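You operate a simulated robot arm through the tools that you are given. There is no shell and no other tool. Be economical: measure what you need, move in short steps, check, and stop when the job is done.

The job below is to be done with a simulated robot arm. You get a single attempt, and the scene is never put back.

## Task
Put the packet labelled "clips" from the top of the long table in the beige round wooden box and the packet labelled "chalk" on the white saucer.

It is judged by the outcome, as a careful person would: the job done as asked, and still so three seconds after it is handed in. It fails if anything else is knocked over, pushed out of place, dropped, spilled or broken.

## Robot
A 6-joint arm with a two-finger parallel gripper, fixed in place. Base frame: the origin is at the foot of the arm, x ahead of it, y to its left, z up; the work surface is at about z = 0.74. Units: m, degrees, N and s.
With the tool pointing down near the work surface it reaches from about 0.2 to 0.64 m from the base axis. Its first joint turns from -66.0 to 66.0 degrees. Payload 2.7 kg.
Tool frame: the origin (TCP) lies between the finger pads and is the grasp point; the fingertips stand 0.023 m ahead of it; z points along the fingers, y is the line along which they close. Largest opening 0.094 m; finger width 0.038, thickness 0.01; the body of the gripper, 0.054 by 0.096 m, starts 0.039 m behind the TCP.
Orientation is that of the tool frame in the base frame, as a unit quaternion [x, y, z, w]. With the fingers straight down and closing along the base's y, the tool's x points along the base's -x, its y along +y and its z along -z.

## Interface
- The arm moves only by the tool move_arm. Its argument "deltas" is a list that holds one entry, the list of rows, each a list of 4 numbers: the shift along the base's x, y, z in cm, then the turn about the base's z in degrees. In form: [[[x, y, z, twist], ...]]. A call has 1 to 20 rows; each row is the pose to reach, as a shift and turn from the pose commanded when the call began. "gripper" is the gripper command, from -1 (fully open) to 1 (shut), values between in proportion, set as the call begins (left out, the last holds). A row lasts 0.2 s, in which the tool goes at most 0.05 m and 8.6 degrees; a call with a longer step from one row to the next is refused whole, and so is a gripper value outside its range. A pose out of reach is approached as far as the arm can. The call stops where the force on the tool passes 40 N (or 10 N more than at its start, if that is more) or the arm is blocked; 0.2 s more then pass. Each finger travels about 0.045 m/s and halts on what it meets, pressing with about 34 N; the grip force reading is that of the motor and also rises with nothing between the fingers. The clock runs only during rows and for 0.2 s after the last one: add rows that repeat a pose to give the fingers time. The reply holds the time, the measured pose of the TCP, the force on the tool along the base axes, the opening and the grip force, in the units named above and with some noise, and new pictures: "show" is both (left out), scene, wrist or none.
- Cameras (640 x 400 px; columns grow to the right, rows downward): "scene" is fixed at [0.0388, -0.4144, 1.4223]; the picture's right is [0.96, -0.28, 0.00], its down [-0.16, -0.53, -0.83] and it looks along [0.24, 0.80, -0.56] (base axes); focal length 336 px, centre (320, 200). "wrist" rides on the gripper at [0.086, 0.016, -0.074] in the tool frame; the picture's right is [-0.18, 0.98, 0.00], its down [-0.58, -0.11, -0.81] and it looks along [-0.79, -0.15, 0.59] (tool axes); focal length 243 px, centre (320, 200). There is no depth. A picture from a camera that has moved, and an enlarged one, comes with that camera's place and axes in the base frame and with its lens. The place of the scene camera against the robot may be out by one fixed shift of up to 0.025 m in any direction.
- zoom(camera, box): a new picture of the part [left, top, right, bottom] of that camera's present view, enlarged. No time passes.
- finish_job(): hands the job in; it is judged then, once.

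Go step by step. Nothing tells you positions but the pictures and the camera data: compare them with the known pose of the tool, close in by small moves and look again before you grip or let go. The budget is 90 turns and 170 pictures, counting those below and the enlarged ones. Unless the task says otherwise, let go and move clear before handing in, and close with one line.

The tools are called after "Call:" as name(argument=value, ...) on one line, values as JSON. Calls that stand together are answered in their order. move_arm: Moves the arm, as the interface text tells. Its arguments: {"type":"object","properties":{"deltas":{"type":"array"},"gripper":{"type":"number"},"show":{"type":"string","enum":["both","scene","wrist","none"]}},"required":["deltas"]} The other tools are called the same way: zoom (camera, box) takes an enlarged picture of a part of a camera's view; finish_job () hands the job in.

At the start:

```text
clock: 0.0
position: [0.3598, 0.2903, 1.01]
tool_rot: [0.0, 1.0, 0.002, 0.0]
wrist_force: [0.4, -0.6, -0.2]
gripper_width: 0.0942
grip_force: 0.0
```

scene: 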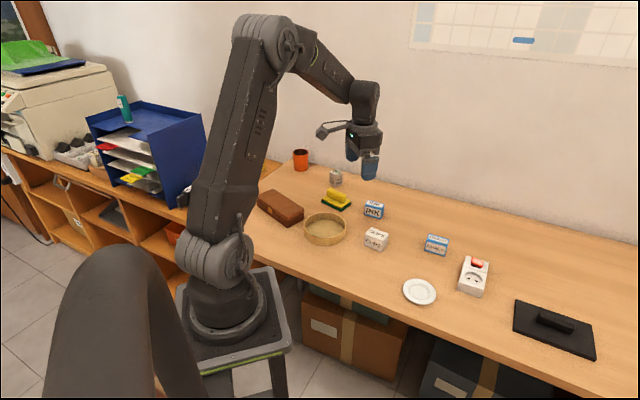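
wrist: 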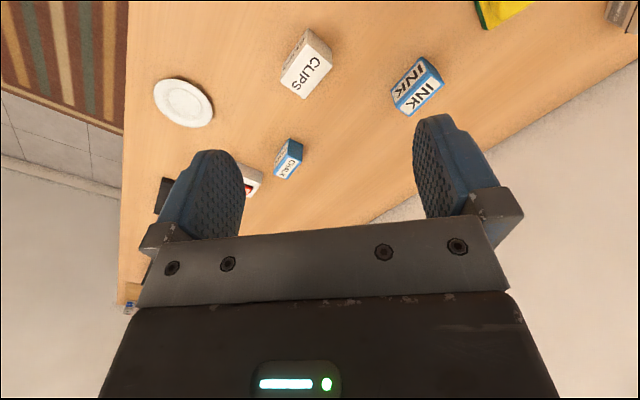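

I see three packets (ink, clips, chalk), a round basket-like box and a white saucer. I'll zoom in to read the labels and measure.

Call:
zoom(camera="scene", box=[290, 180, 500, 311])

Call:
zoom(camera="wrist", box=[120, 0, 480, 225])

```text
3.05 times, centred on (395, 246) of scene
camera zoom: at [0.0388, -0.4144, 1.4223], right [0.96, -0.28, 0.0], down [-0.16, -0.53, -0.83], along [0.24, 0.8, -0.56], focal length 1025 px, centre (91, 61)
```

zoom: 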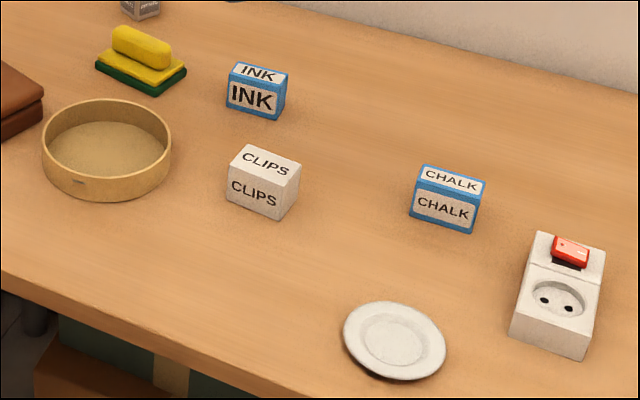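

```text
1.78 times, centred on (300, 112) of wrist
camera zoom: at [0.2728, 0.3056, 1.0846], right [0.18, 0.98, 0.0], down [0.58, -0.11, 0.81], along [0.79, -0.15, -0.59], focal length 431 px, centre (356, 356)
```

zoom: 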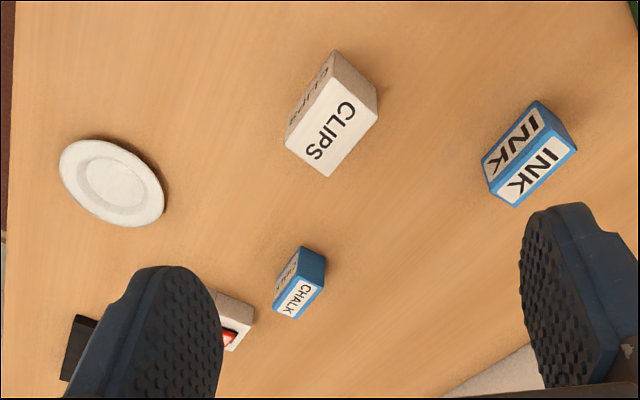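

Wrist and scene views agree: clips is at about (0.41, 0.26), chalk (0.57, 0.195), saucer (0.44, 0.065) and the box (0.28, 0.355). The long edge of clips lies at about -50°. I'll move above it, turn to close across its short side, and look again.

Call:
move_arm(deltas=[[[1, -0.5, -1, -8], [2, -1, -2, -16], [3, -1.5, -4, -24], [4, -2, -5, -32], [5, -2.5, -7, -40], [5.2, -2.8, -8, -48], [5.2, -2.8, -8, -52], [5.2, -2.8, -8, -52]]], gripper=-1)

```text
clock: 1.8
position: [0.4124, 0.261, 0.93]
tool_rot: [0.44, 0.898, 0.0, 0.0]
wrist_force: [0.5, 0.0, -0.1]
gripper_width: 0.0943
grip_force: 0.1
camera wrist: at [0.3707, 0.3395, 1.0044], right [0.89, 0.46, 0.0], down [0.27, -0.53, 0.81], along [0.37, -0.72, -0.59], focal length 243 px, centre (320, 200)
```

scene: 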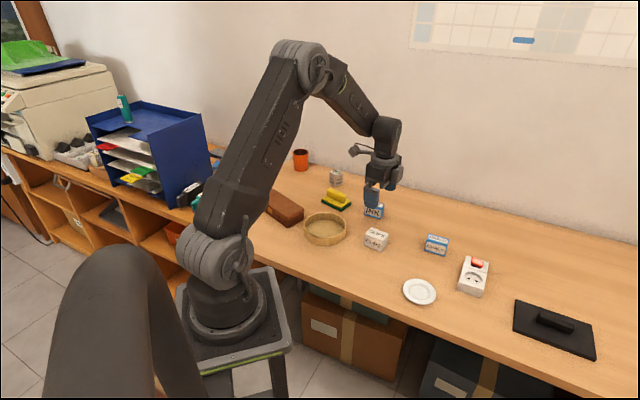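
wrist: 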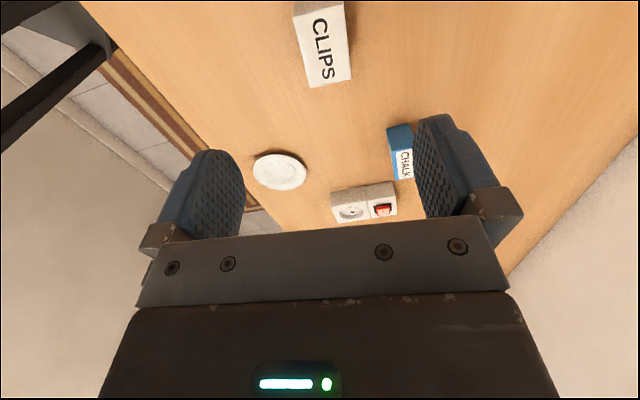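

The gripper is aligned with clips: edges at 38° and -52°, centre about (0.414, 0.261). I'll go part way down and check.

Call:
move_arm(deltas=[[[0.2, 0, -4, 0], [0.2, 0, -8, 0], [0.2, 0, -11, 0], [0.2, 0, -11, 0]]])

Call:
zoom(camera="scene", box=[290, 180, 500, 311])

```text
clock: 2.8
position: [0.4159, 0.2604, 0.8214]
tool_rot: [0.438, 0.899, 0.001, 0.001]
wrist_force: [-0.3, 0.0, -0.4]
gripper_width: 0.0942
grip_force: 0.1
camera wrist: at [0.3738, 0.339, 0.896], right [0.89, 0.46, 0.0], down [0.27, -0.53, 0.81], along [0.37, -0.72, -0.59], focal length 243 px, centre (320, 200)
```

scene: 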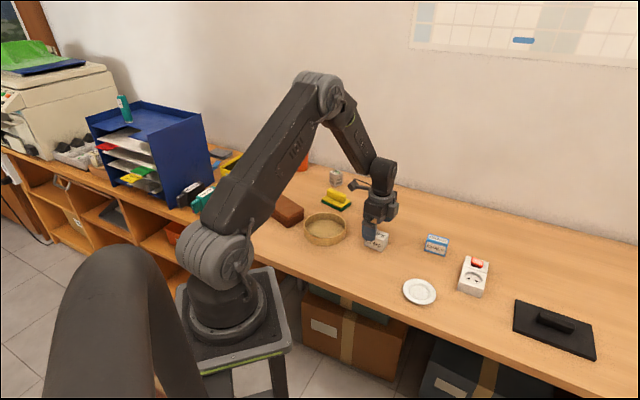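
wrist: 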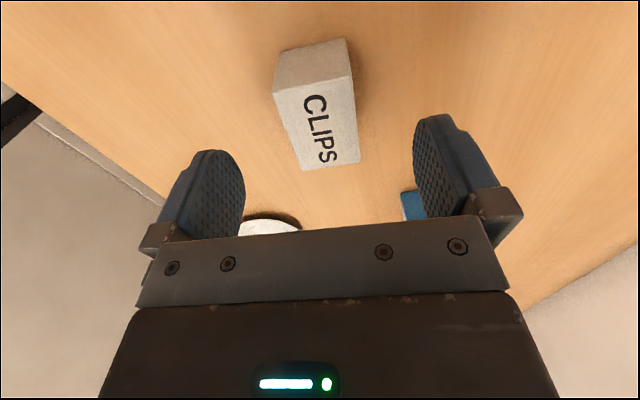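

```text
3.05 times, centred on (395, 246) of scene
camera zoom: at [0.0388, -0.4144, 1.4223], right [0.96, -0.28, 0.0], down [-0.16, -0.53, -0.83], along [0.24, 0.8, -0.56], focal length 1025 px, centre (91, 61)
```

zoom: 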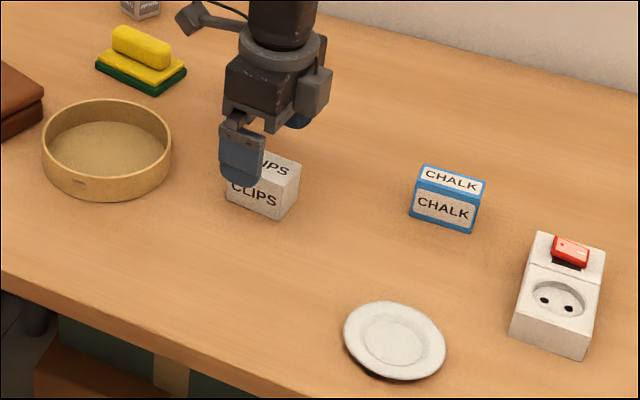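

Clips' top is at z≈0.785 and it's centred between the fingers. I'll descend to about z 0.77 and grip.

Call:
move_arm(deltas=[[[-0.1, 0, -3, 0], [-0.1, 0, -5, 0], [-0.1, 0, -5, 0]]], gripper=-1, show="wrist")

Call:
move_arm(deltas=[[[0, 0, 0, 0], [0, 0, 0, 0], [0, 0, 0, 0], [0, 0, 0, 0], [0, 0, 0, 0], [0, 0, 0, 0]]], gripper=1, show="wrist")

```text
clock: 3.6
position: [0.4131, 0.2606, 0.7707]
tool_rot: [0.439, 0.899, 0.0, 0.001]
wrist_force: [0.0, -1.0, 0.3]
gripper_width: 0.0941
grip_force: 0.1
camera wrist: at [0.3724, 0.3394, 0.844], right [0.89, 0.46, 0.0], down [0.27, -0.53, 0.81], along [0.37, -0.72, -0.59], focal length 243 px, centre (320, 200)
```

wrist: 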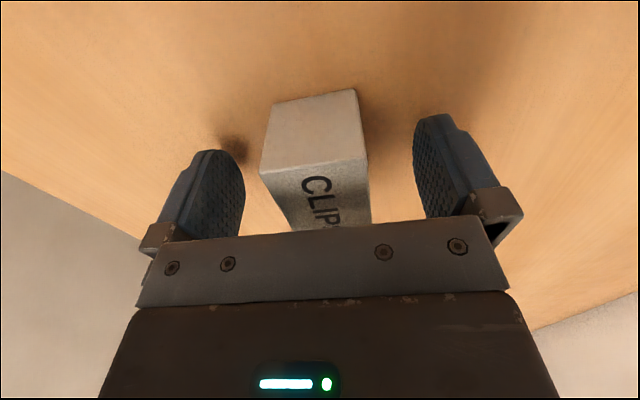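

```text
clock: 5.0
position: [0.4139, 0.2607, 0.7704]
tool_rot: [0.439, 0.899, 0.001, 0.0]
wrist_force: [-0.3, -0.5, 0.7]
gripper_width: 0.0395
grip_force: 33.9
camera wrist: at [0.3723, 0.3393, 0.8441], right [0.89, 0.46, 0.0], down [0.27, -0.53, 0.81], along [0.37, -0.72, -0.59], focal length 243 px, centre (320, 200)
```

wrist: 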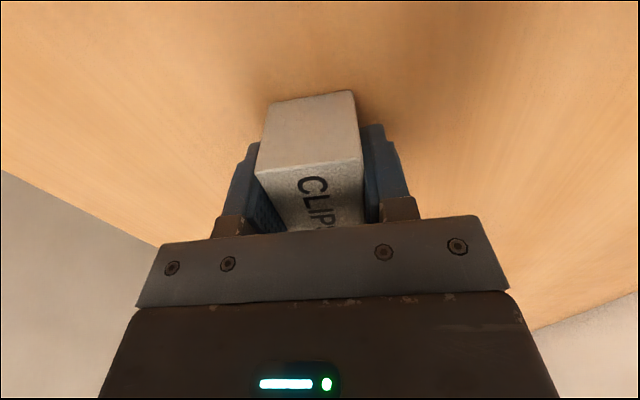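

Clips is gripped (0.0395 m wide). I'll lift it and carry it over the round box.

Call:
move_arm(deltas=[[[0, 0, 4, 0], [0, 0, 8, 0], [0, 0, 12, 0], [-3.5, 2.4, 15, 0], [-7, 4.8, 16, 0], [-10.5, 7.2, 16, 0], [-13.7, 9.2, 16, 0], [-13.7, 9.2, 16, 0]]], gripper=1)

Call:
zoom(camera="scene", box=[250, 150, 410, 250])

```text
refused: row 4 steps farther than a row can; nothing moved
```

```text
4.00 times, centred on (330, 200) of scene
camera zoom: at [0.0388, -0.4144, 1.4223], right [0.96, -0.28, 0.0], down [-0.16, -0.53, -0.83], along [0.24, 0.8, -0.56], focal length 1345 px, centre (280, 200)
```

zoom: 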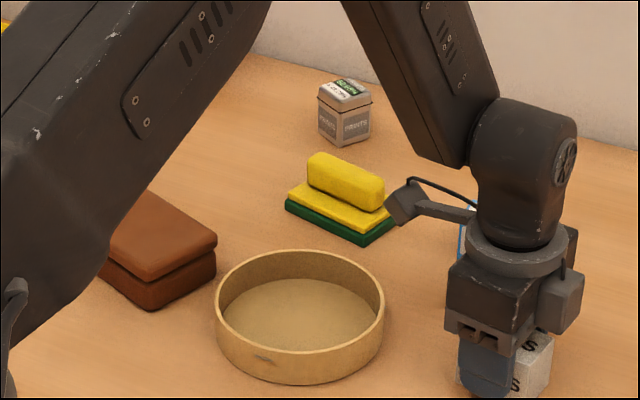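

The step was too long; I'll use smaller ones. The box centre comes out at about (0.278, 0.356).

Call:
move_arm(deltas=[[[0, 0, 4, 0], [0, 0, 8, 0], [0, 0, 12, 0], [-2.5, 1.7, 14, 0], [-5.5, 3.8, 16, 0], [-8.5, 5.9, 16, 0], [-11.5, 8, 16, 0], [-13.6, 9.5, 16, 0], [-13.6, 9.5, 16, 0]]], gripper=1)

Call:
zoom(camera="scene", box=[250, 150, 410, 250])

```text
clock: 7.0
position: [0.2782, 0.3551, 0.9304]
tool_rot: [0.439, 0.898, 0.001, -0.001]
wrist_force: [-0.2, 0.7, -0.5]
gripper_width: 0.0394
grip_force: 33.8
camera wrist: at [0.2374, 0.4339, 1.004], right [0.89, 0.46, 0.0], down [0.27, -0.53, 0.81], along [0.37, -0.72, -0.59], focal length 243 px, centre (320, 200)
```

scene: 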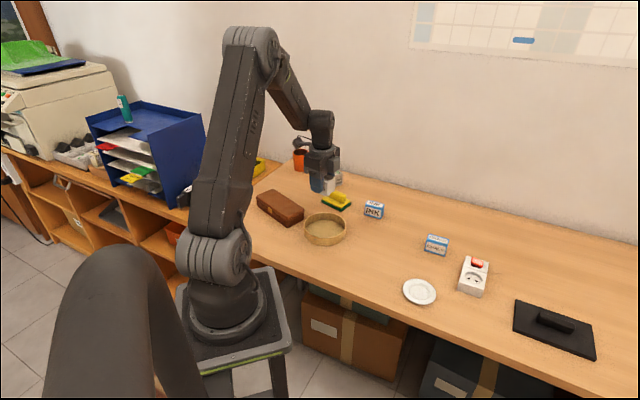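
wrist: 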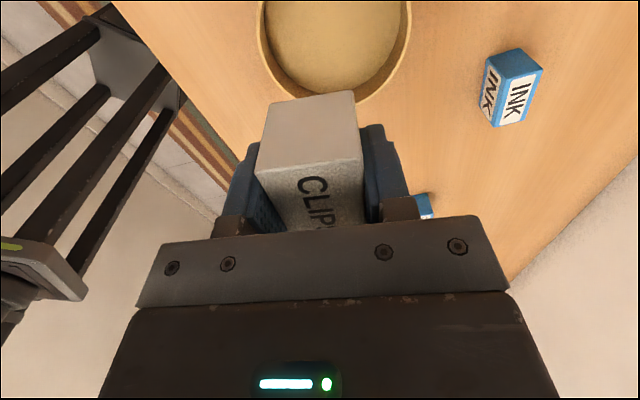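

```text
4.00 times, centred on (330, 200) of scene
camera zoom: at [0.0388, -0.4144, 1.4223], right [0.96, -0.28, 0.0], down [-0.16, -0.53, -0.83], along [0.24, 0.8, -0.56], focal length 1345 px, centre (280, 200)
```

zoom: 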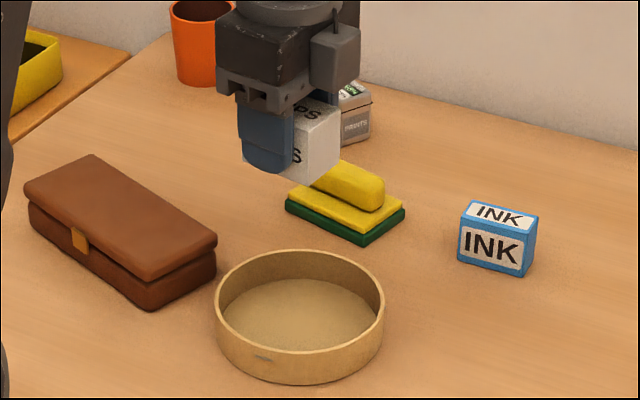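

The wrist view shows the box slightly farther out than I estimated. I'll back off a little to see the whole rim.

Call:
move_arm(deltas=[[[-1, 2, 3, 0], [-2, 4, 6, 0], [-2.5, 5, 8, 0], [-2.5, 5, 8, 0]]], gripper=1, show="wrist")

```text
clock: 8.0
position: [0.2544, 0.4037, 1.0103]
tool_rot: [0.439, 0.899, 0.0, -0.001]
wrist_force: [-1.0, 0.0, -1.3]
gripper_width: 0.0394
grip_force: 33.8
out of reach, approached as far as the arm can: row 3, 4
camera wrist: at [0.2132, 0.4823, 1.0855], right [0.89, 0.46, 0.0], down [0.27, -0.53, 0.81], along [0.37, -0.72, -0.59], focal length 243 px, centre (320, 200)
```

wrist: 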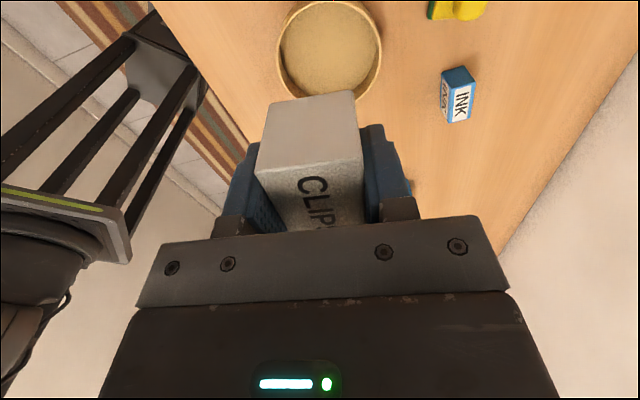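

Measured directly, the box centre is about (0.285, 0.367) with a radius near 0.06. I'll move over it and lower part way.

Call:
move_arm(deltas=[[[1, -1, -3, 0], [2, -2.5, -6, 0], [3, -3.7, -9, 0], [3, -3.7, -13, 0], [3, -3.7, -16, 0], [3, -3.7, -16, 0]]], gripper=1)

Call:
zoom(camera="scene", box=[250, 150, 410, 250])

```text
clock: 9.4
position: [0.2826, 0.3672, 0.8513]
tool_rot: [0.439, 0.899, 0.001, 0.001]
wrist_force: [-0.4, 0.2, -0.1]
gripper_width: 0.0394
grip_force: 33.6
camera wrist: at [0.2415, 0.446, 0.9258], right [0.89, 0.46, 0.0], down [0.27, -0.53, 0.81], along [0.37, -0.72, -0.59], focal length 243 px, centre (320, 200)
```

scene: 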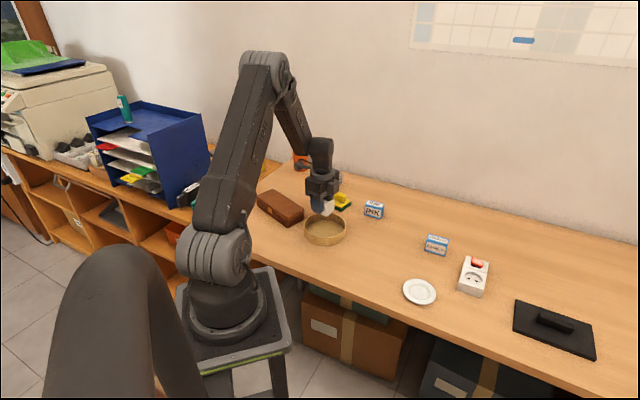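
wrist: 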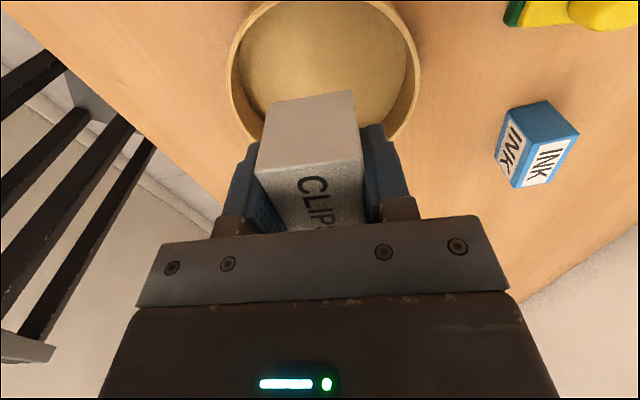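

```text
4.00 times, centred on (330, 200) of scene
camera zoom: at [0.0388, -0.4144, 1.4223], right [0.96, -0.28, 0.0], down [-0.16, -0.53, -0.83], along [0.24, 0.8, -0.56], focal length 1345 px, centre (280, 200)
```

zoom: 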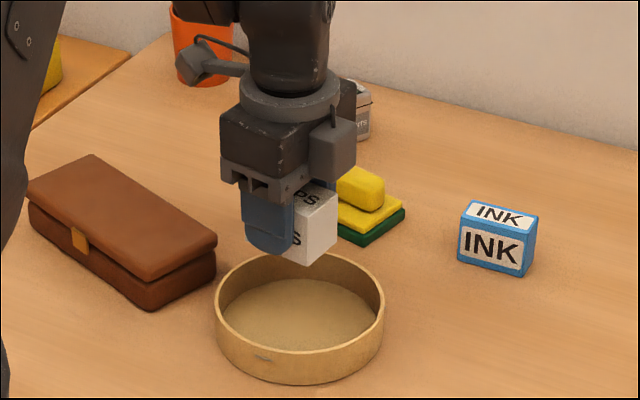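

The packet is over the box interior with slack all round. I'll lower it to near the floor.

Call:
move_arm(deltas=[[[0.2, -0.4, 0, 0], [0.2, -0.4, -3, 0], [0.2, -0.4, -5, 0], [0.2, -0.4, -6.8, 0], [0.2, -0.4, -6.8, 0]]], gripper=1)

Call:
zoom(camera="scene", box=[250, 150, 410, 250])

```text
clock: 10.6
position: [0.2876, 0.3628, 0.7831]
tool_rot: [0.438, 0.899, 0.001, 0.0]
wrist_force: [0.7, 0.0, -1.1]
gripper_width: 0.0395
grip_force: 34.7
camera wrist: at [0.2461, 0.4415, 0.858], right [0.89, 0.46, 0.0], down [0.27, -0.53, 0.81], along [0.37, -0.72, -0.59], focal length 243 px, centre (320, 200)
```

scene: 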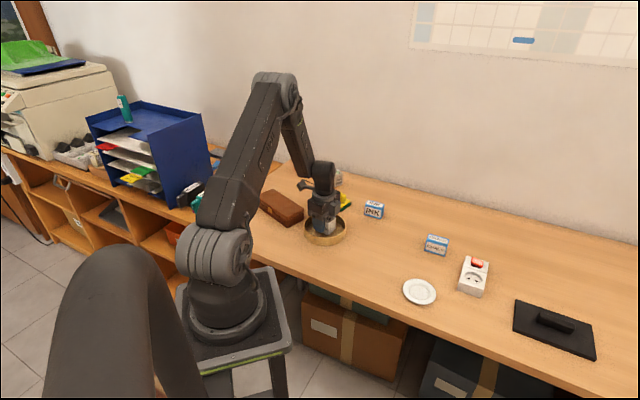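
wrist: 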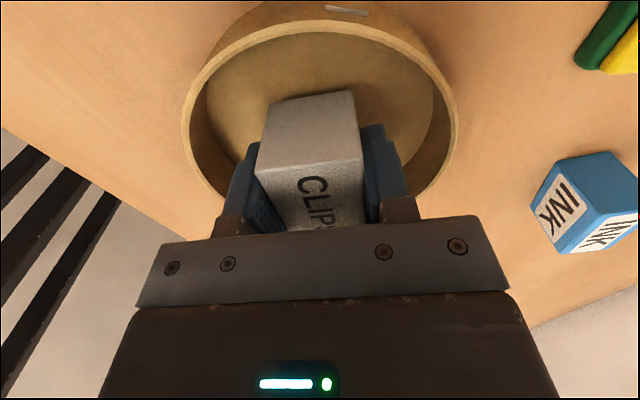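

```text
4.00 times, centred on (330, 200) of scene
camera zoom: at [0.0388, -0.4144, 1.4223], right [0.96, -0.28, 0.0], down [-0.16, -0.53, -0.83], along [0.24, 0.8, -0.56], focal length 1345 px, centre (280, 200)
```

zoom: 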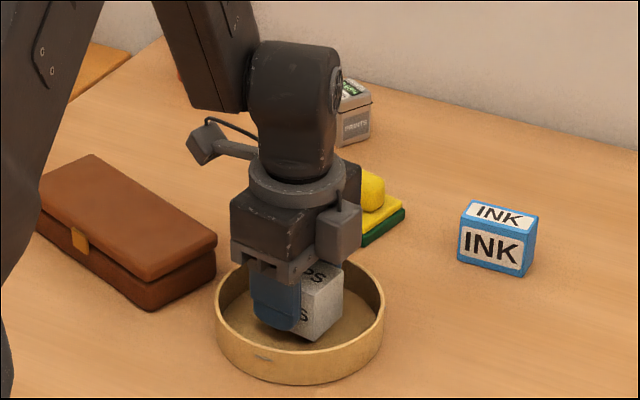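

Clips is inside the box and clear of the walls. I'll lower the last bit gently.

Call:
move_arm(deltas=[[[0, 0, -0.3, 0], [0, 0, -0.5, 0]]], gripper=1, show="none")

Call:
move_arm(deltas=[[[0, 0, -0.3, 0], [0, 0, -0.3, 0]]], gripper=1, show="none")

```text
clock: 11.2
position: [0.2871, 0.3616, 0.7788]
tool_rot: [0.439, 0.899, 0.001, 0.0]
wrist_force: [0.7, 0.3, -1.2]
gripper_width: 0.0396
grip_force: 34.2
```

```text
clock: 11.8
position: [0.2876, 0.3631, 0.7754]
tool_rot: [0.439, 0.899, 0.001, 0.001]
wrist_force: [-0.6, -0.3, -0.8]
gripper_width: 0.0395
grip_force: 34.4
```

No contact yet, so the floor is within a few millimetres. I'll go a touch lower and open partway to stay clear of the walls.

Call:
move_arm(deltas=[[[0, 0, -0.2, 0], [0, 0, -0.3, 0]]], gripper=1, show="none")

Call:
move_arm(deltas=[[[0, 0, 0, 0], [0, 0, 0, 0], [0, 0, 0, 0]]], gripper=-0.28)

```text
clock: 12.4
position: [0.2881, 0.3633, 0.7727]
tool_rot: [0.438, 0.899, 0.002, 0.001]
wrist_force: [-2.7, -11.3, 31.6]
gripper_width: 0.0395
grip_force: 33.9
```

```text
clock: 13.2
position: [0.2862, 0.3633, 0.7714]
tool_rot: [0.439, 0.899, 0.001, 0.0]
wrist_force: [-0.3, -0.6, 0.2]
gripper_width: 0.0601
grip_force: 0.0
camera wrist: at [0.2455, 0.4417, 0.8453], right [0.89, 0.46, 0.0], down [0.27, -0.53, 0.81], along [0.37, -0.72, -0.59], focal length 243 px, centre (320, 200)
```

scene: 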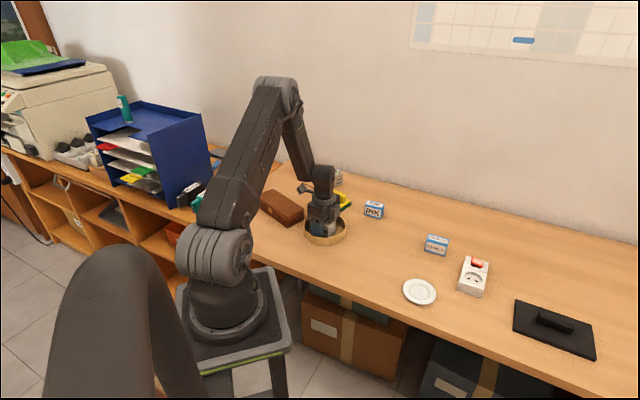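
wrist: 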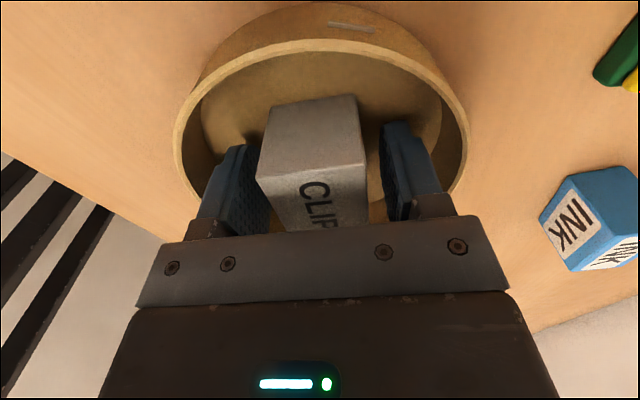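

Clips is standing free in the box. I'll lift straight up and travel to a viewpoint near chalk.

Call:
move_arm(deltas=[[[0, 0, 3, 0], [0, 0, 7, 0], [0, 0, 11, 0], [0, 0, 15, 0], [3.5, -1.8, 17, 2], [7, -3.6, 17, 4], [11, -5.5, 17, 6], [15, -7.5, 17, 8], [19, -9.5, 17, 10], [23, -11.5, 17, 10], [26.3, -13.3, 17, 10], [26.3, -13.3, 17, 10]]], gripper=-0.28)

Call:
zoom(camera="scene", box=[250, 150, 410, 250])

```text
clock: 15.8
position: [0.5527, 0.2288, 0.9397]
tool_rot: [0.358, 0.934, 0.001, 0.0]
wrist_force: [0.8, -0.9, 0.3]
gripper_width: 0.0601
grip_force: 0.1
camera wrist: at [0.4985, 0.2987, 1.0137], right [0.79, 0.61, 0.0], down [0.36, -0.47, 0.81], along [0.49, -0.64, -0.59], focal length 243 px, centre (320, 200)
```

scene: 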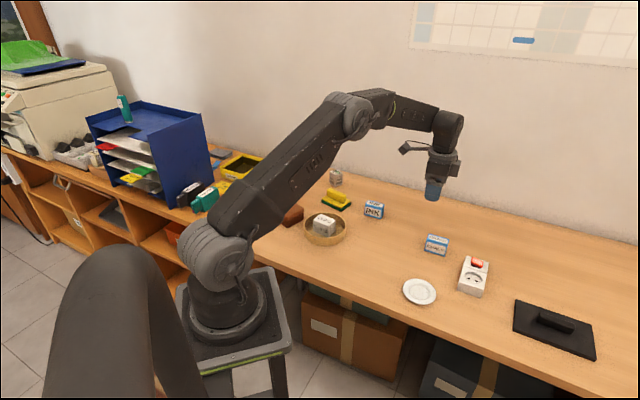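
wrist: 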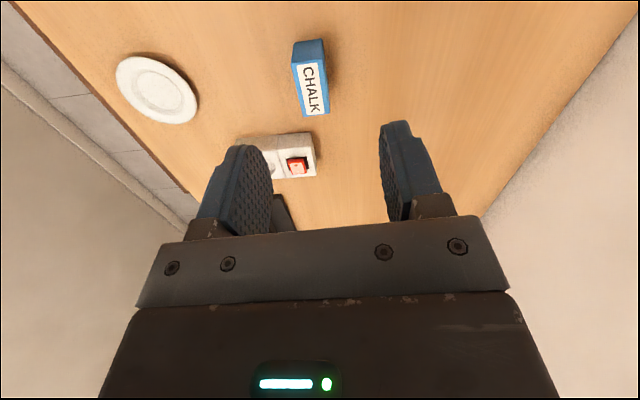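

```text
4.00 times, centred on (330, 200) of scene
camera zoom: at [0.0388, -0.4144, 1.4223], right [0.96, -0.28, 0.0], down [-0.16, -0.53, -0.83], along [0.24, 0.8, -0.56], focal length 1345 px, centre (280, 200)
```

zoom: 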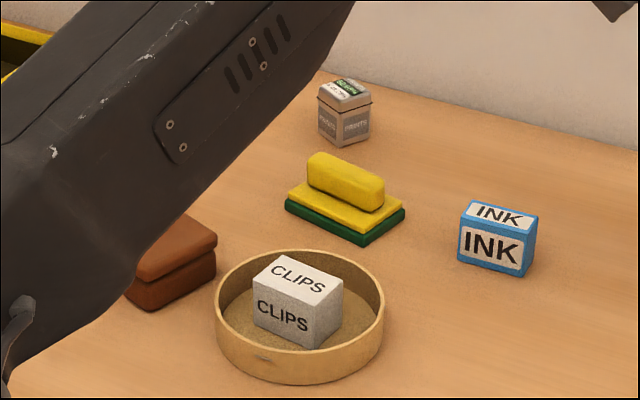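

Clips rests properly in the box. Next I'll zoom the wrist view on chalk to measure it.

Call:
zoom(camera="wrist", box=[230, 20, 390, 120])

Call:
zoom(camera="scene", box=[390, 215, 518, 295])

```text
4.00 times, centred on (310, 70) of wrist
camera zoom: at [0.4985, 0.2987, 1.0137], right [0.79, 0.61, 0.0], down [0.36, -0.47, 0.81], along [0.49, -0.64, -0.59], focal length 970 px, centre (360, 720)
```

zoom: 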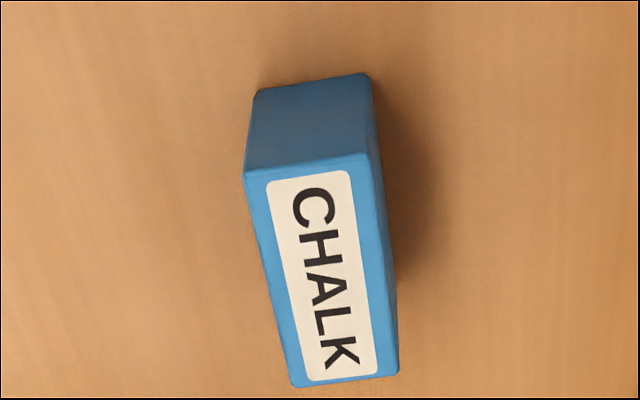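

```text
5.00 times, centred on (454, 255) of scene
camera zoom: at [0.0388, -0.4144, 1.4223], right [0.96, -0.28, 0.0], down [-0.16, -0.53, -0.83], along [0.24, 0.8, -0.56], focal length 1681 px, centre (-350, -75)
```

zoom: 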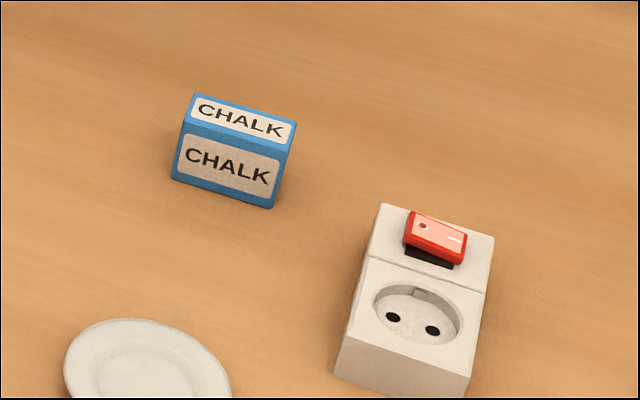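

Chalk is centred near (0.5705, 0.192), 0.029 m wide, with its top at 0.785 and its long axis at -45°. I'll move above it, open, and lower part way.

Call:
move_arm(deltas=[[[0.9, -1.9, -2, -3], [1.8, -3.7, -4, -3], [1.8, -3.7, -8, -3], [1.8, -3.7, -11.5, -3], [1.8, -3.7, -11.5, -3]]], gripper=-0.5)

Call:
zoom(camera="wrist", box=[200, 0, 440, 200])

```text
clock: 17.0
position: [0.5692, 0.1917, 0.8247]
tool_rot: [0.383, 0.924, 0.001, 0.001]
wrist_force: [-0.1, 0.4, -0.5]
gripper_width: 0.0706
grip_force: 0.0
camera wrist: at [0.5187, 0.2648, 0.8991], right [0.82, 0.57, 0.0], down [0.33, -0.49, 0.81], along [0.46, -0.66, -0.59], focal length 243 px, centre (320, 200)
```

scene: 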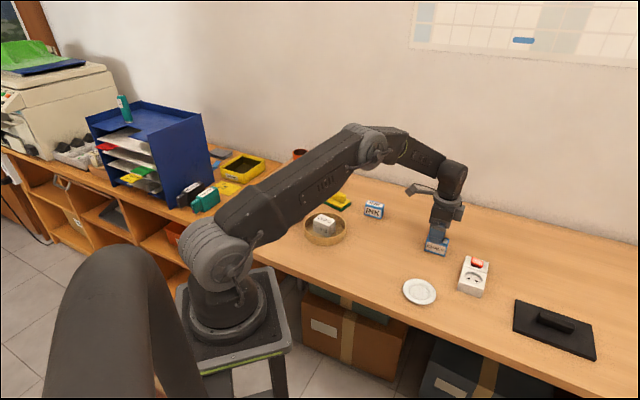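
wrist: 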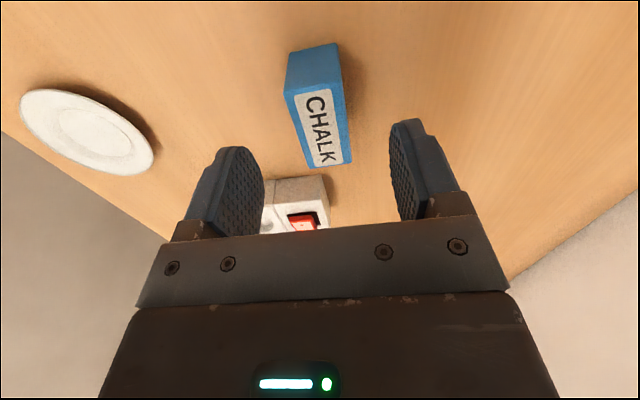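

```text
2.00 times, centred on (320, 100) of wrist
camera zoom: at [0.5187, 0.2648, 0.8991], right [0.82, 0.57, 0.0], down [0.33, -0.49, 0.81], along [0.46, -0.66, -0.59], focal length 485 px, centre (320, 400)
```

zoom: 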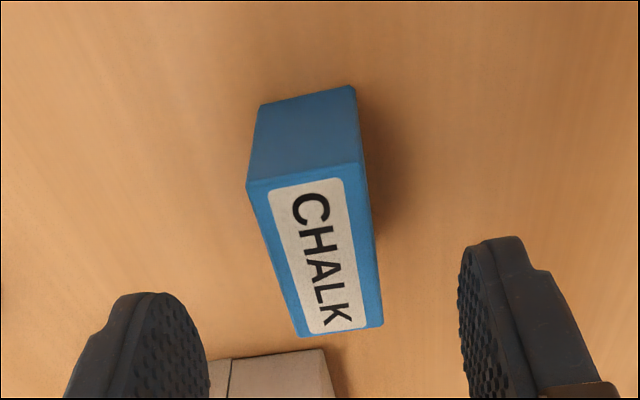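

Chalk is centred between the fingers. I'll descend to about 0.776, leaving finger clearance for the saucer rim, and grip.

Call:
move_arm(deltas=[[[0.1, 0, -3, 0], [0.1, 0, -4.8, 0], [0.1, 0, -4.8, 0]]], gripper=-0.5, show="wrist")

Call:
move_arm(deltas=[[[0, 0, 0, 0], [0, 0, 0, 0], [0, 0, 0, 0], [0, 0, 0, 0], [0, 0, 0, 0], [0, 0, 0, 0]]], gripper=1, show="wrist")

```text
clock: 17.8
position: [0.5695, 0.192, 0.7777]
tool_rot: [0.382, 0.924, 0.001, 0.0]
wrist_force: [-0.5, 1.1, 0.3]
gripper_width: 0.0704
grip_force: 0.0
camera wrist: at [0.5188, 0.265, 0.8516], right [0.82, 0.57, 0.0], down [0.33, -0.49, 0.81], along [0.46, -0.66, -0.59], focal length 243 px, centre (320, 200)
```

wrist: 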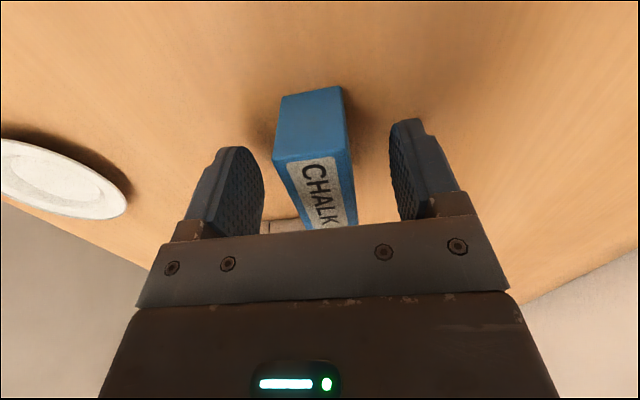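

```text
clock: 19.2
position: [0.5693, 0.1928, 0.7776]
tool_rot: [0.383, 0.924, 0.001, 0.0]
wrist_force: [-0.3, 0.7, -0.3]
gripper_width: 0.0296
grip_force: 34.2
camera wrist: at [0.5188, 0.265, 0.852], right [0.82, 0.57, 0.0], down [0.33, -0.49, 0.81], along [0.46, -0.66, -0.59], focal length 243 px, centre (320, 200)
```

wrist: 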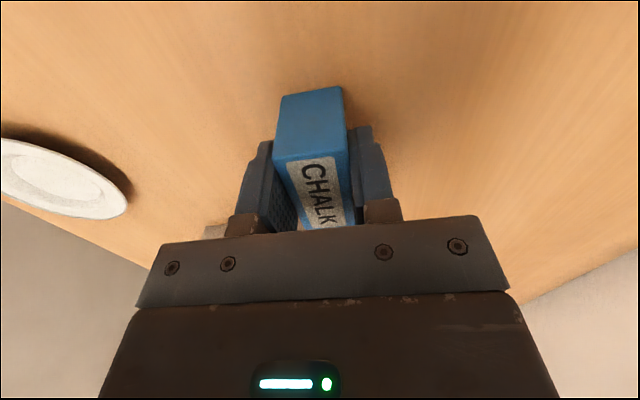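

Chalk is gripped at 0.0296 m. I'll lift it and move to a viewpoint short of the saucer.

Call:
move_arm(deltas=[[[0, 0, 4, 0], [0, 0, 8, 0], [0, 0, 12, 0], [-3, -1.7, 14, 0], [-6.5, -3.6, 16, 0], [-10, -5.5, 16, 0], [-13.5, -7.4, 16, 0], [-15.4, -8.3, 16, 0], [-15.4, -8.3, 16, 0]]], gripper=1)

Call:
zoom(camera="wrist", box=[200, 0, 440, 200])

```text
clock: 21.2
position: [0.4148, 0.109, 0.9399]
tool_rot: [0.383, 0.924, 0.001, 0.0]
wrist_force: [0.7, -0.1, -0.8]
gripper_width: 0.0293
grip_force: 33.8
camera wrist: at [0.3645, 0.1815, 1.014], right [0.82, 0.57, 0.0], down [0.33, -0.49, 0.81], along [0.46, -0.66, -0.59], focal length 243 px, centre (320, 200)
```

scene: 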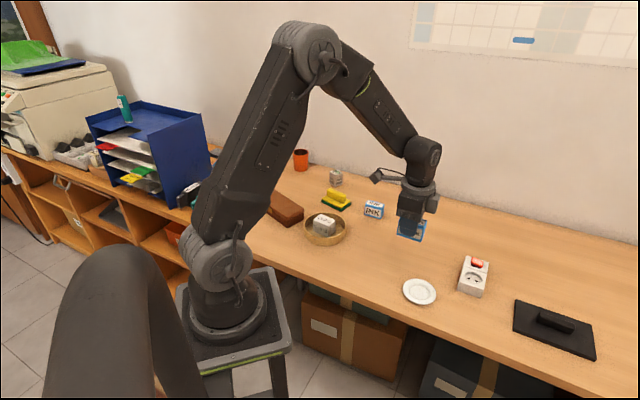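
wrist: 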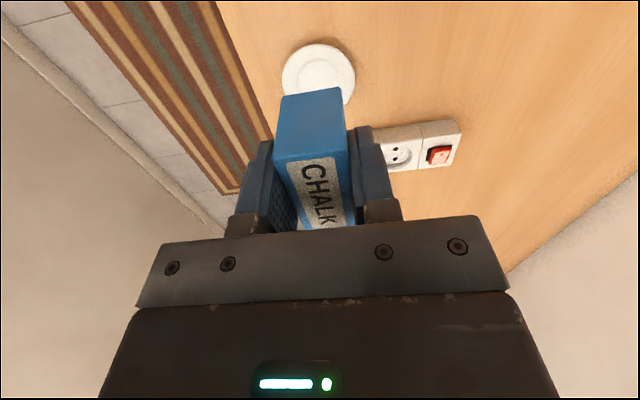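

```text
2.00 times, centred on (320, 100) of wrist
camera zoom: at [0.3645, 0.1815, 1.014], right [0.82, 0.57, 0.0], down [0.33, -0.49, 0.81], along [0.46, -0.66, -0.59], focal length 485 px, centre (320, 400)
```

zoom: 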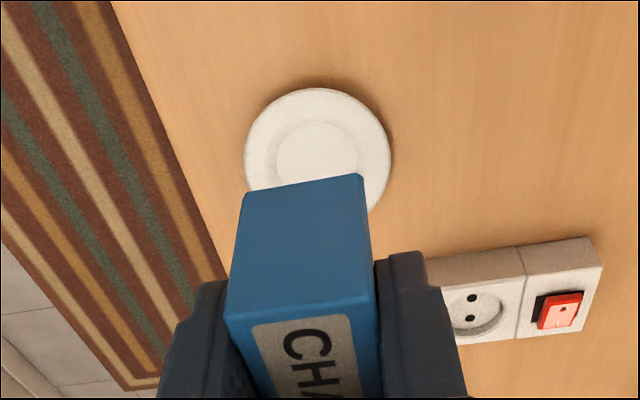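

The saucer is partly hidden by the packet. I'll back up a bit to see all of it for accurate centring.

Call:
move_arm(deltas=[[[-1.7, 2.5, 0, 0], [-3.4, 5, 0, 0], [-3.4, 5, 0, 0]]], gripper=1, show="none")

Call:
zoom(camera="wrist", box=[240, 40, 400, 140])

Call:
zoom(camera="scene", box=[380, 260, 460, 310])

```text
clock: 22.0
position: [0.3811, 0.1574, 0.9392]
tool_rot: [0.383, 0.924, 0.001, 0.001]
wrist_force: [-0.3, 0.6, -1.0]
gripper_width: 0.0293
grip_force: 34.1
```

```text
4.00 times, centred on (320, 90) of wrist
camera zoom: at [0.3308, 0.2313, 1.0129], right [0.82, 0.57, 0.0], down [0.33, -0.49, 0.81], along [0.46, -0.66, -0.59], focal length 970 px, centre (320, 640)
```

zoom: 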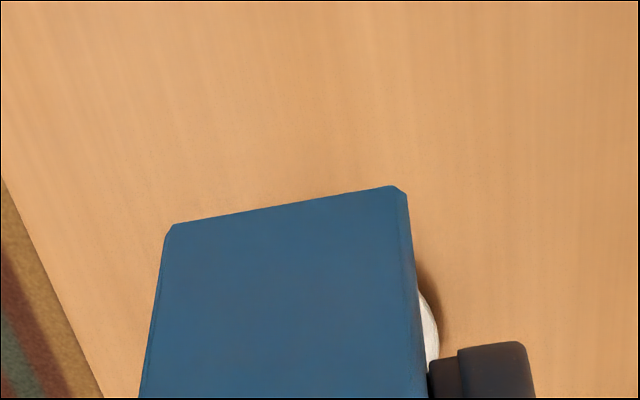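

```text
8.00 times, centred on (420, 285) of scene
camera zoom: at [0.0388, -0.4144, 1.4223], right [0.96, -0.28, 0.0], down [-0.16, -0.53, -0.83], along [0.24, 0.8, -0.56], focal length 2690 px, centre (-480, -480)
```

zoom: 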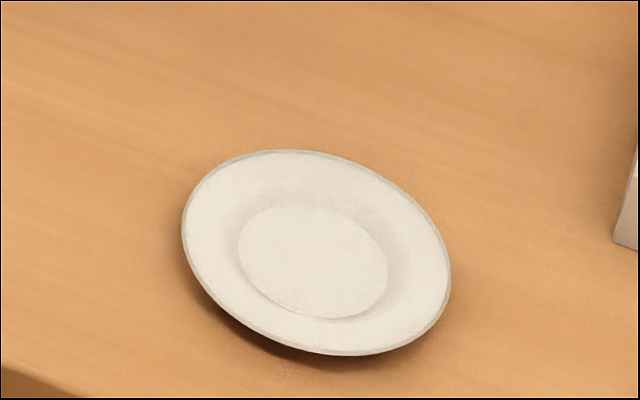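

Backing off hid it more, so I'll go forward over the saucer, where it rises clear of the packet in the image.

Call:
move_arm(deltas=[[[2.4, -3.4, 0, 0], [4.6, -6.6, 0, 0], [6, -8.6, 1, 0], [6, -8.6, 1, 0]]], gripper=1, show="none")

Call:
zoom(camera="wrist", box=[240, 0, 400, 100])

```text
clock: 23.0
position: [0.4421, 0.0729, 0.9482]
tool_rot: [0.381, 0.924, 0.002, 0.001]
wrist_force: [0.6, 0.3, 0.2]
gripper_width: 0.0293
grip_force: 33.9
```

```text
4.00 times, centred on (320, 50) of wrist
camera zoom: at [0.3919, 0.146, 1.0227], right [0.82, 0.57, 0.0], down [0.33, -0.49, 0.81], along [0.46, -0.66, -0.59], focal length 970 px, centre (320, 800)
```

zoom: 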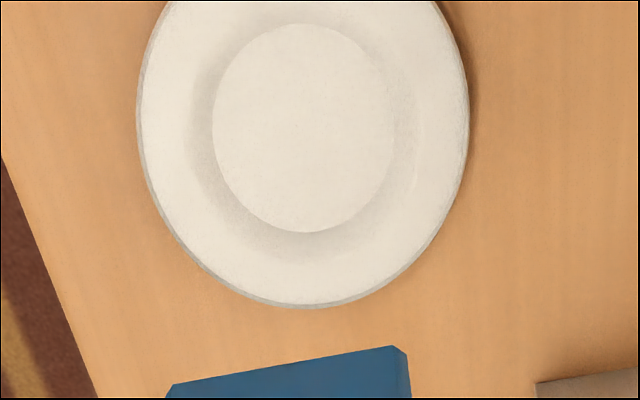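

The saucer's centre is about (0.4445, 0.0655), with a well about 0.045 m across. I'll align and lower to just above it.

Call:
move_arm(deltas=[[[0.2, -0.7, -3, 0], [0.2, -0.7, -6, 0], [0.2, -0.7, -9, 0], [0.2, -0.7, -12, 0], [0.2, -0.7, -14, 0], [0.2, -0.7, -14, 0]]], gripper=1)

Call:
zoom(camera="scene", box=[360, 230, 488, 310])

```text
clock: 24.4
position: [0.4438, 0.0663, 0.8095]
tool_rot: [0.383, 0.924, 0.001, 0.001]
wrist_force: [-0.2, -0.1, -0.7]
gripper_width: 0.0288
grip_force: 34.0
camera wrist: at [0.3929, 0.1393, 0.8833], right [0.82, 0.57, 0.0], down [0.33, -0.49, 0.81], along [0.46, -0.66, -0.59], focal length 243 px, centre (320, 200)
```

scene: 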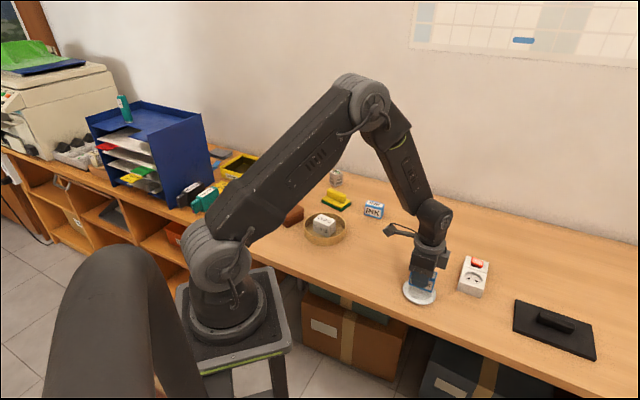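
wrist: 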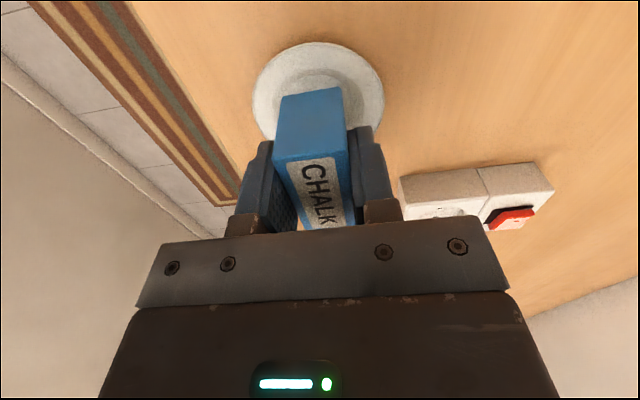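

```text
5.00 times, centred on (424, 270) of scene
camera zoom: at [0.0388, -0.4144, 1.4223], right [0.96, -0.28, 0.0], down [-0.16, -0.53, -0.83], along [0.24, 0.8, -0.56], focal length 1681 px, centre (-200, -150)
```

zoom: 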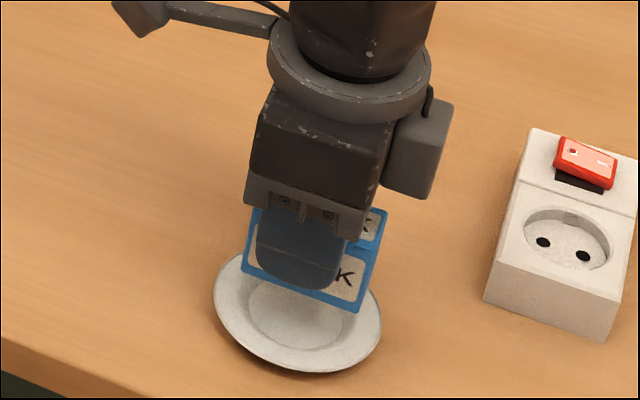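

The packet is about 2 cm over the saucer and lined up. I'll lower in small steps, watching the force.

Call:
move_arm(deltas=[[[0, 0, -0.6, 0], [0, 0, -1.2, 0], [0, 0, -1.4, 0]]], gripper=1, show="wrist")

Call:
move_arm(deltas=[[[0, 0, -0.2, 0], [0, 0, -0.3, 0]]], gripper=1, show="none")

Call:
zoom(camera="scene", box=[380, 250, 460, 310])

```text
clock: 25.2
position: [0.4442, 0.0678, 0.795]
tool_rot: [0.382, 0.924, 0.001, 0.001]
wrist_force: [-0.5, 1.0, 0.4]
gripper_width: 0.0293
grip_force: 33.8
camera wrist: at [0.3921, 0.1407, 0.8684], right [0.82, 0.57, 0.0], down [0.33, -0.49, 0.81], along [0.46, -0.66, -0.59], focal length 243 px, centre (320, 200)
```

wrist: 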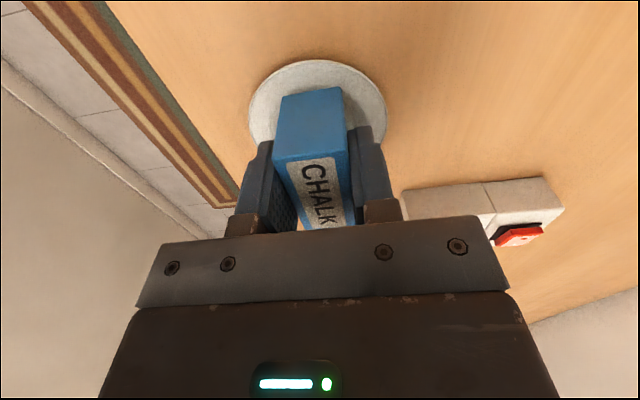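

```text
clock: 25.8
position: [0.4428, 0.0668, 0.7917]
tool_rot: [0.383, 0.924, 0.001, 0.001]
wrist_force: [0.3, -0.1, -0.7]
gripper_width: 0.0291
grip_force: 33.8
```

```text
6.67 times, centred on (420, 280) of scene
camera zoom: at [0.0388, -0.4144, 1.4223], right [0.96, -0.28, 0.0], down [-0.16, -0.53, -0.83], along [0.24, 0.8, -0.56], focal length 2242 px, centre (-347, -333)
```

zoom: 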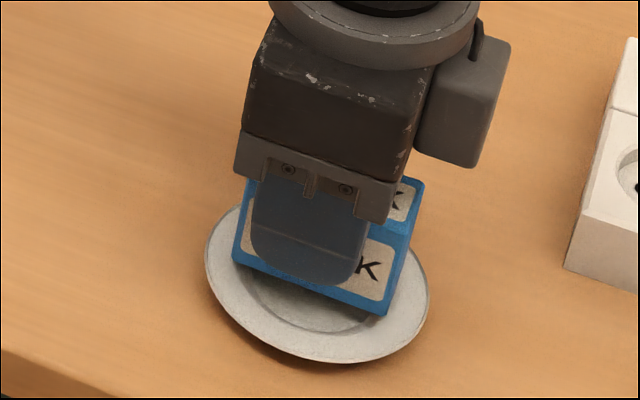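

There's no contact yet and it looks centred. I'll continue in 2 mm steps.

Call:
move_arm(deltas=[[[0, 0, -0.2, 0], [0, 0, -0.2, 0]]], gripper=1, show="none")

Call:
move_arm(deltas=[[[0, 0, -0.2, 0], [0, 0, -0.2, 0]]], gripper=1, show="none")

```text
clock: 26.4
position: [0.4431, 0.0672, 0.7884]
tool_rot: [0.383, 0.924, 0.001, 0.001]
wrist_force: [-0.9, -0.1, 3.4]
gripper_width: 0.0293
grip_force: 33.8
```

```text
clock: 27.0
position: [0.4433, 0.0672, 0.7891]
tool_rot: [0.381, 0.924, 0.001, 0.003]
wrist_force: [-4.3, -4.0, 25.2]
gripper_width: 0.0295
grip_force: 34.4
```

The packet has made contact with the saucer. I'll ease off slightly and check before releasing.

Call:
move_arm(deltas=[[[0, 0, 0.2, 0], [0, 0, 0.2, 0]]], gripper=1, show="wrist")

Call:
zoom(camera="scene", box=[380, 250, 460, 310])

```text
clock: 27.6
position: [0.4432, 0.0662, 0.7883]
tool_rot: [0.383, 0.924, 0.001, 0.0]
wrist_force: [2.8, -1.8, 9.8]
gripper_width: 0.0291
grip_force: 33.7
camera wrist: at [0.3928, 0.1402, 0.863], right [0.82, 0.57, 0.0], down [0.33, -0.49, 0.81], along [0.46, -0.66, -0.59], focal length 243 px, centre (320, 200)
```

wrist: 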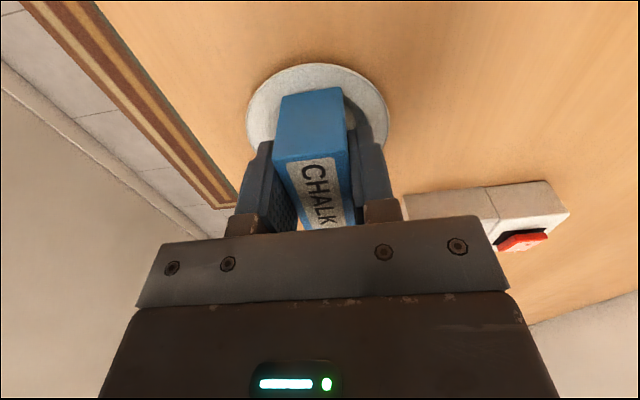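

```text
6.67 times, centred on (420, 280) of scene
camera zoom: at [0.0387, -0.4145, 1.4222], right [0.96, -0.28, 0.0], down [-0.16, -0.53, -0.83], along [0.24, 0.8, -0.56], focal length 2242 px, centre (-347, -333)
```

zoom: 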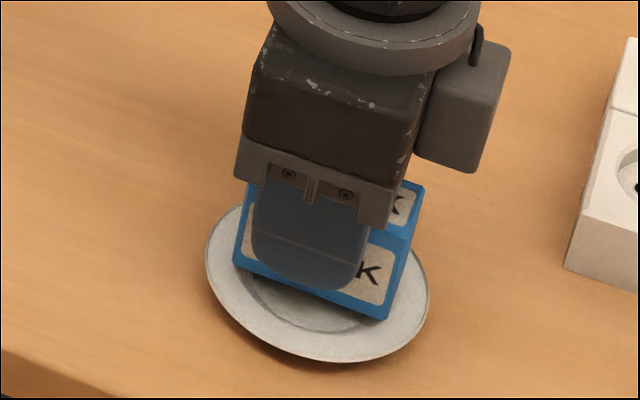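

The packet sits centred on the saucer with the fingertips above the rim. I'll release.

Call:
move_arm(deltas=[[[0, 0, 0, 0], [0, 0, 0, 0], [0, 0, 0, 0], [0, 0, 0, 0]]], gripper=-0.3, show="wrist")

Call:
zoom(camera="scene", box=[380, 250, 460, 310])

```text
clock: 28.6
position: [0.4433, 0.0673, 0.7887]
tool_rot: [0.383, 0.924, 0.0, 0.0]
wrist_force: [-0.7, 0.1, -0.5]
gripper_width: 0.0609
grip_force: 0.1
camera wrist: at [0.3926, 0.1401, 0.8631], right [0.82, 0.57, 0.0], down [0.33, -0.49, 0.81], along [0.46, -0.66, -0.59], focal length 243 px, centre (320, 200)
```

wrist: 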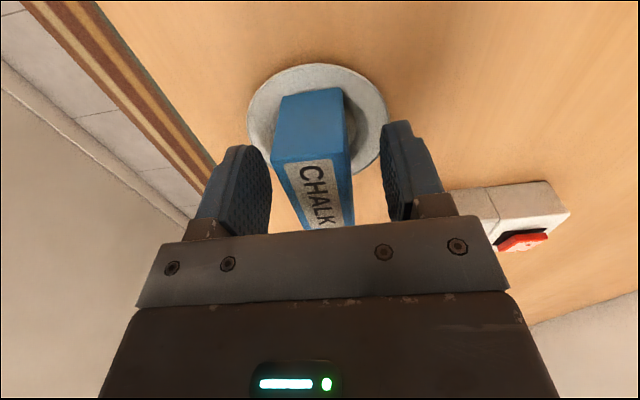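

```text
6.67 times, centred on (420, 280) of scene
camera zoom: at [0.0388, -0.4144, 1.4223], right [0.96, -0.28, 0.0], down [-0.16, -0.53, -0.83], along [0.24, 0.8, -0.56], focal length 2242 px, centre (-347, -333)
```

zoom: 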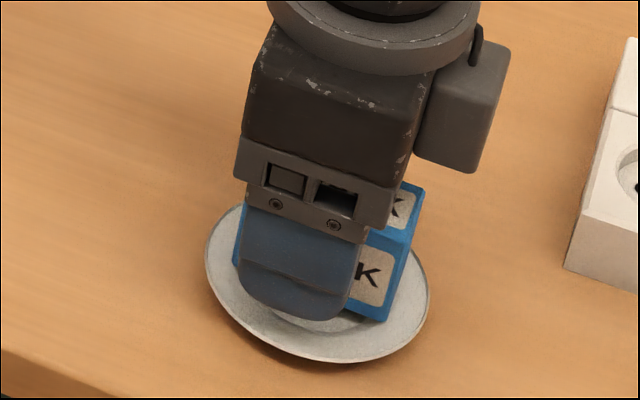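

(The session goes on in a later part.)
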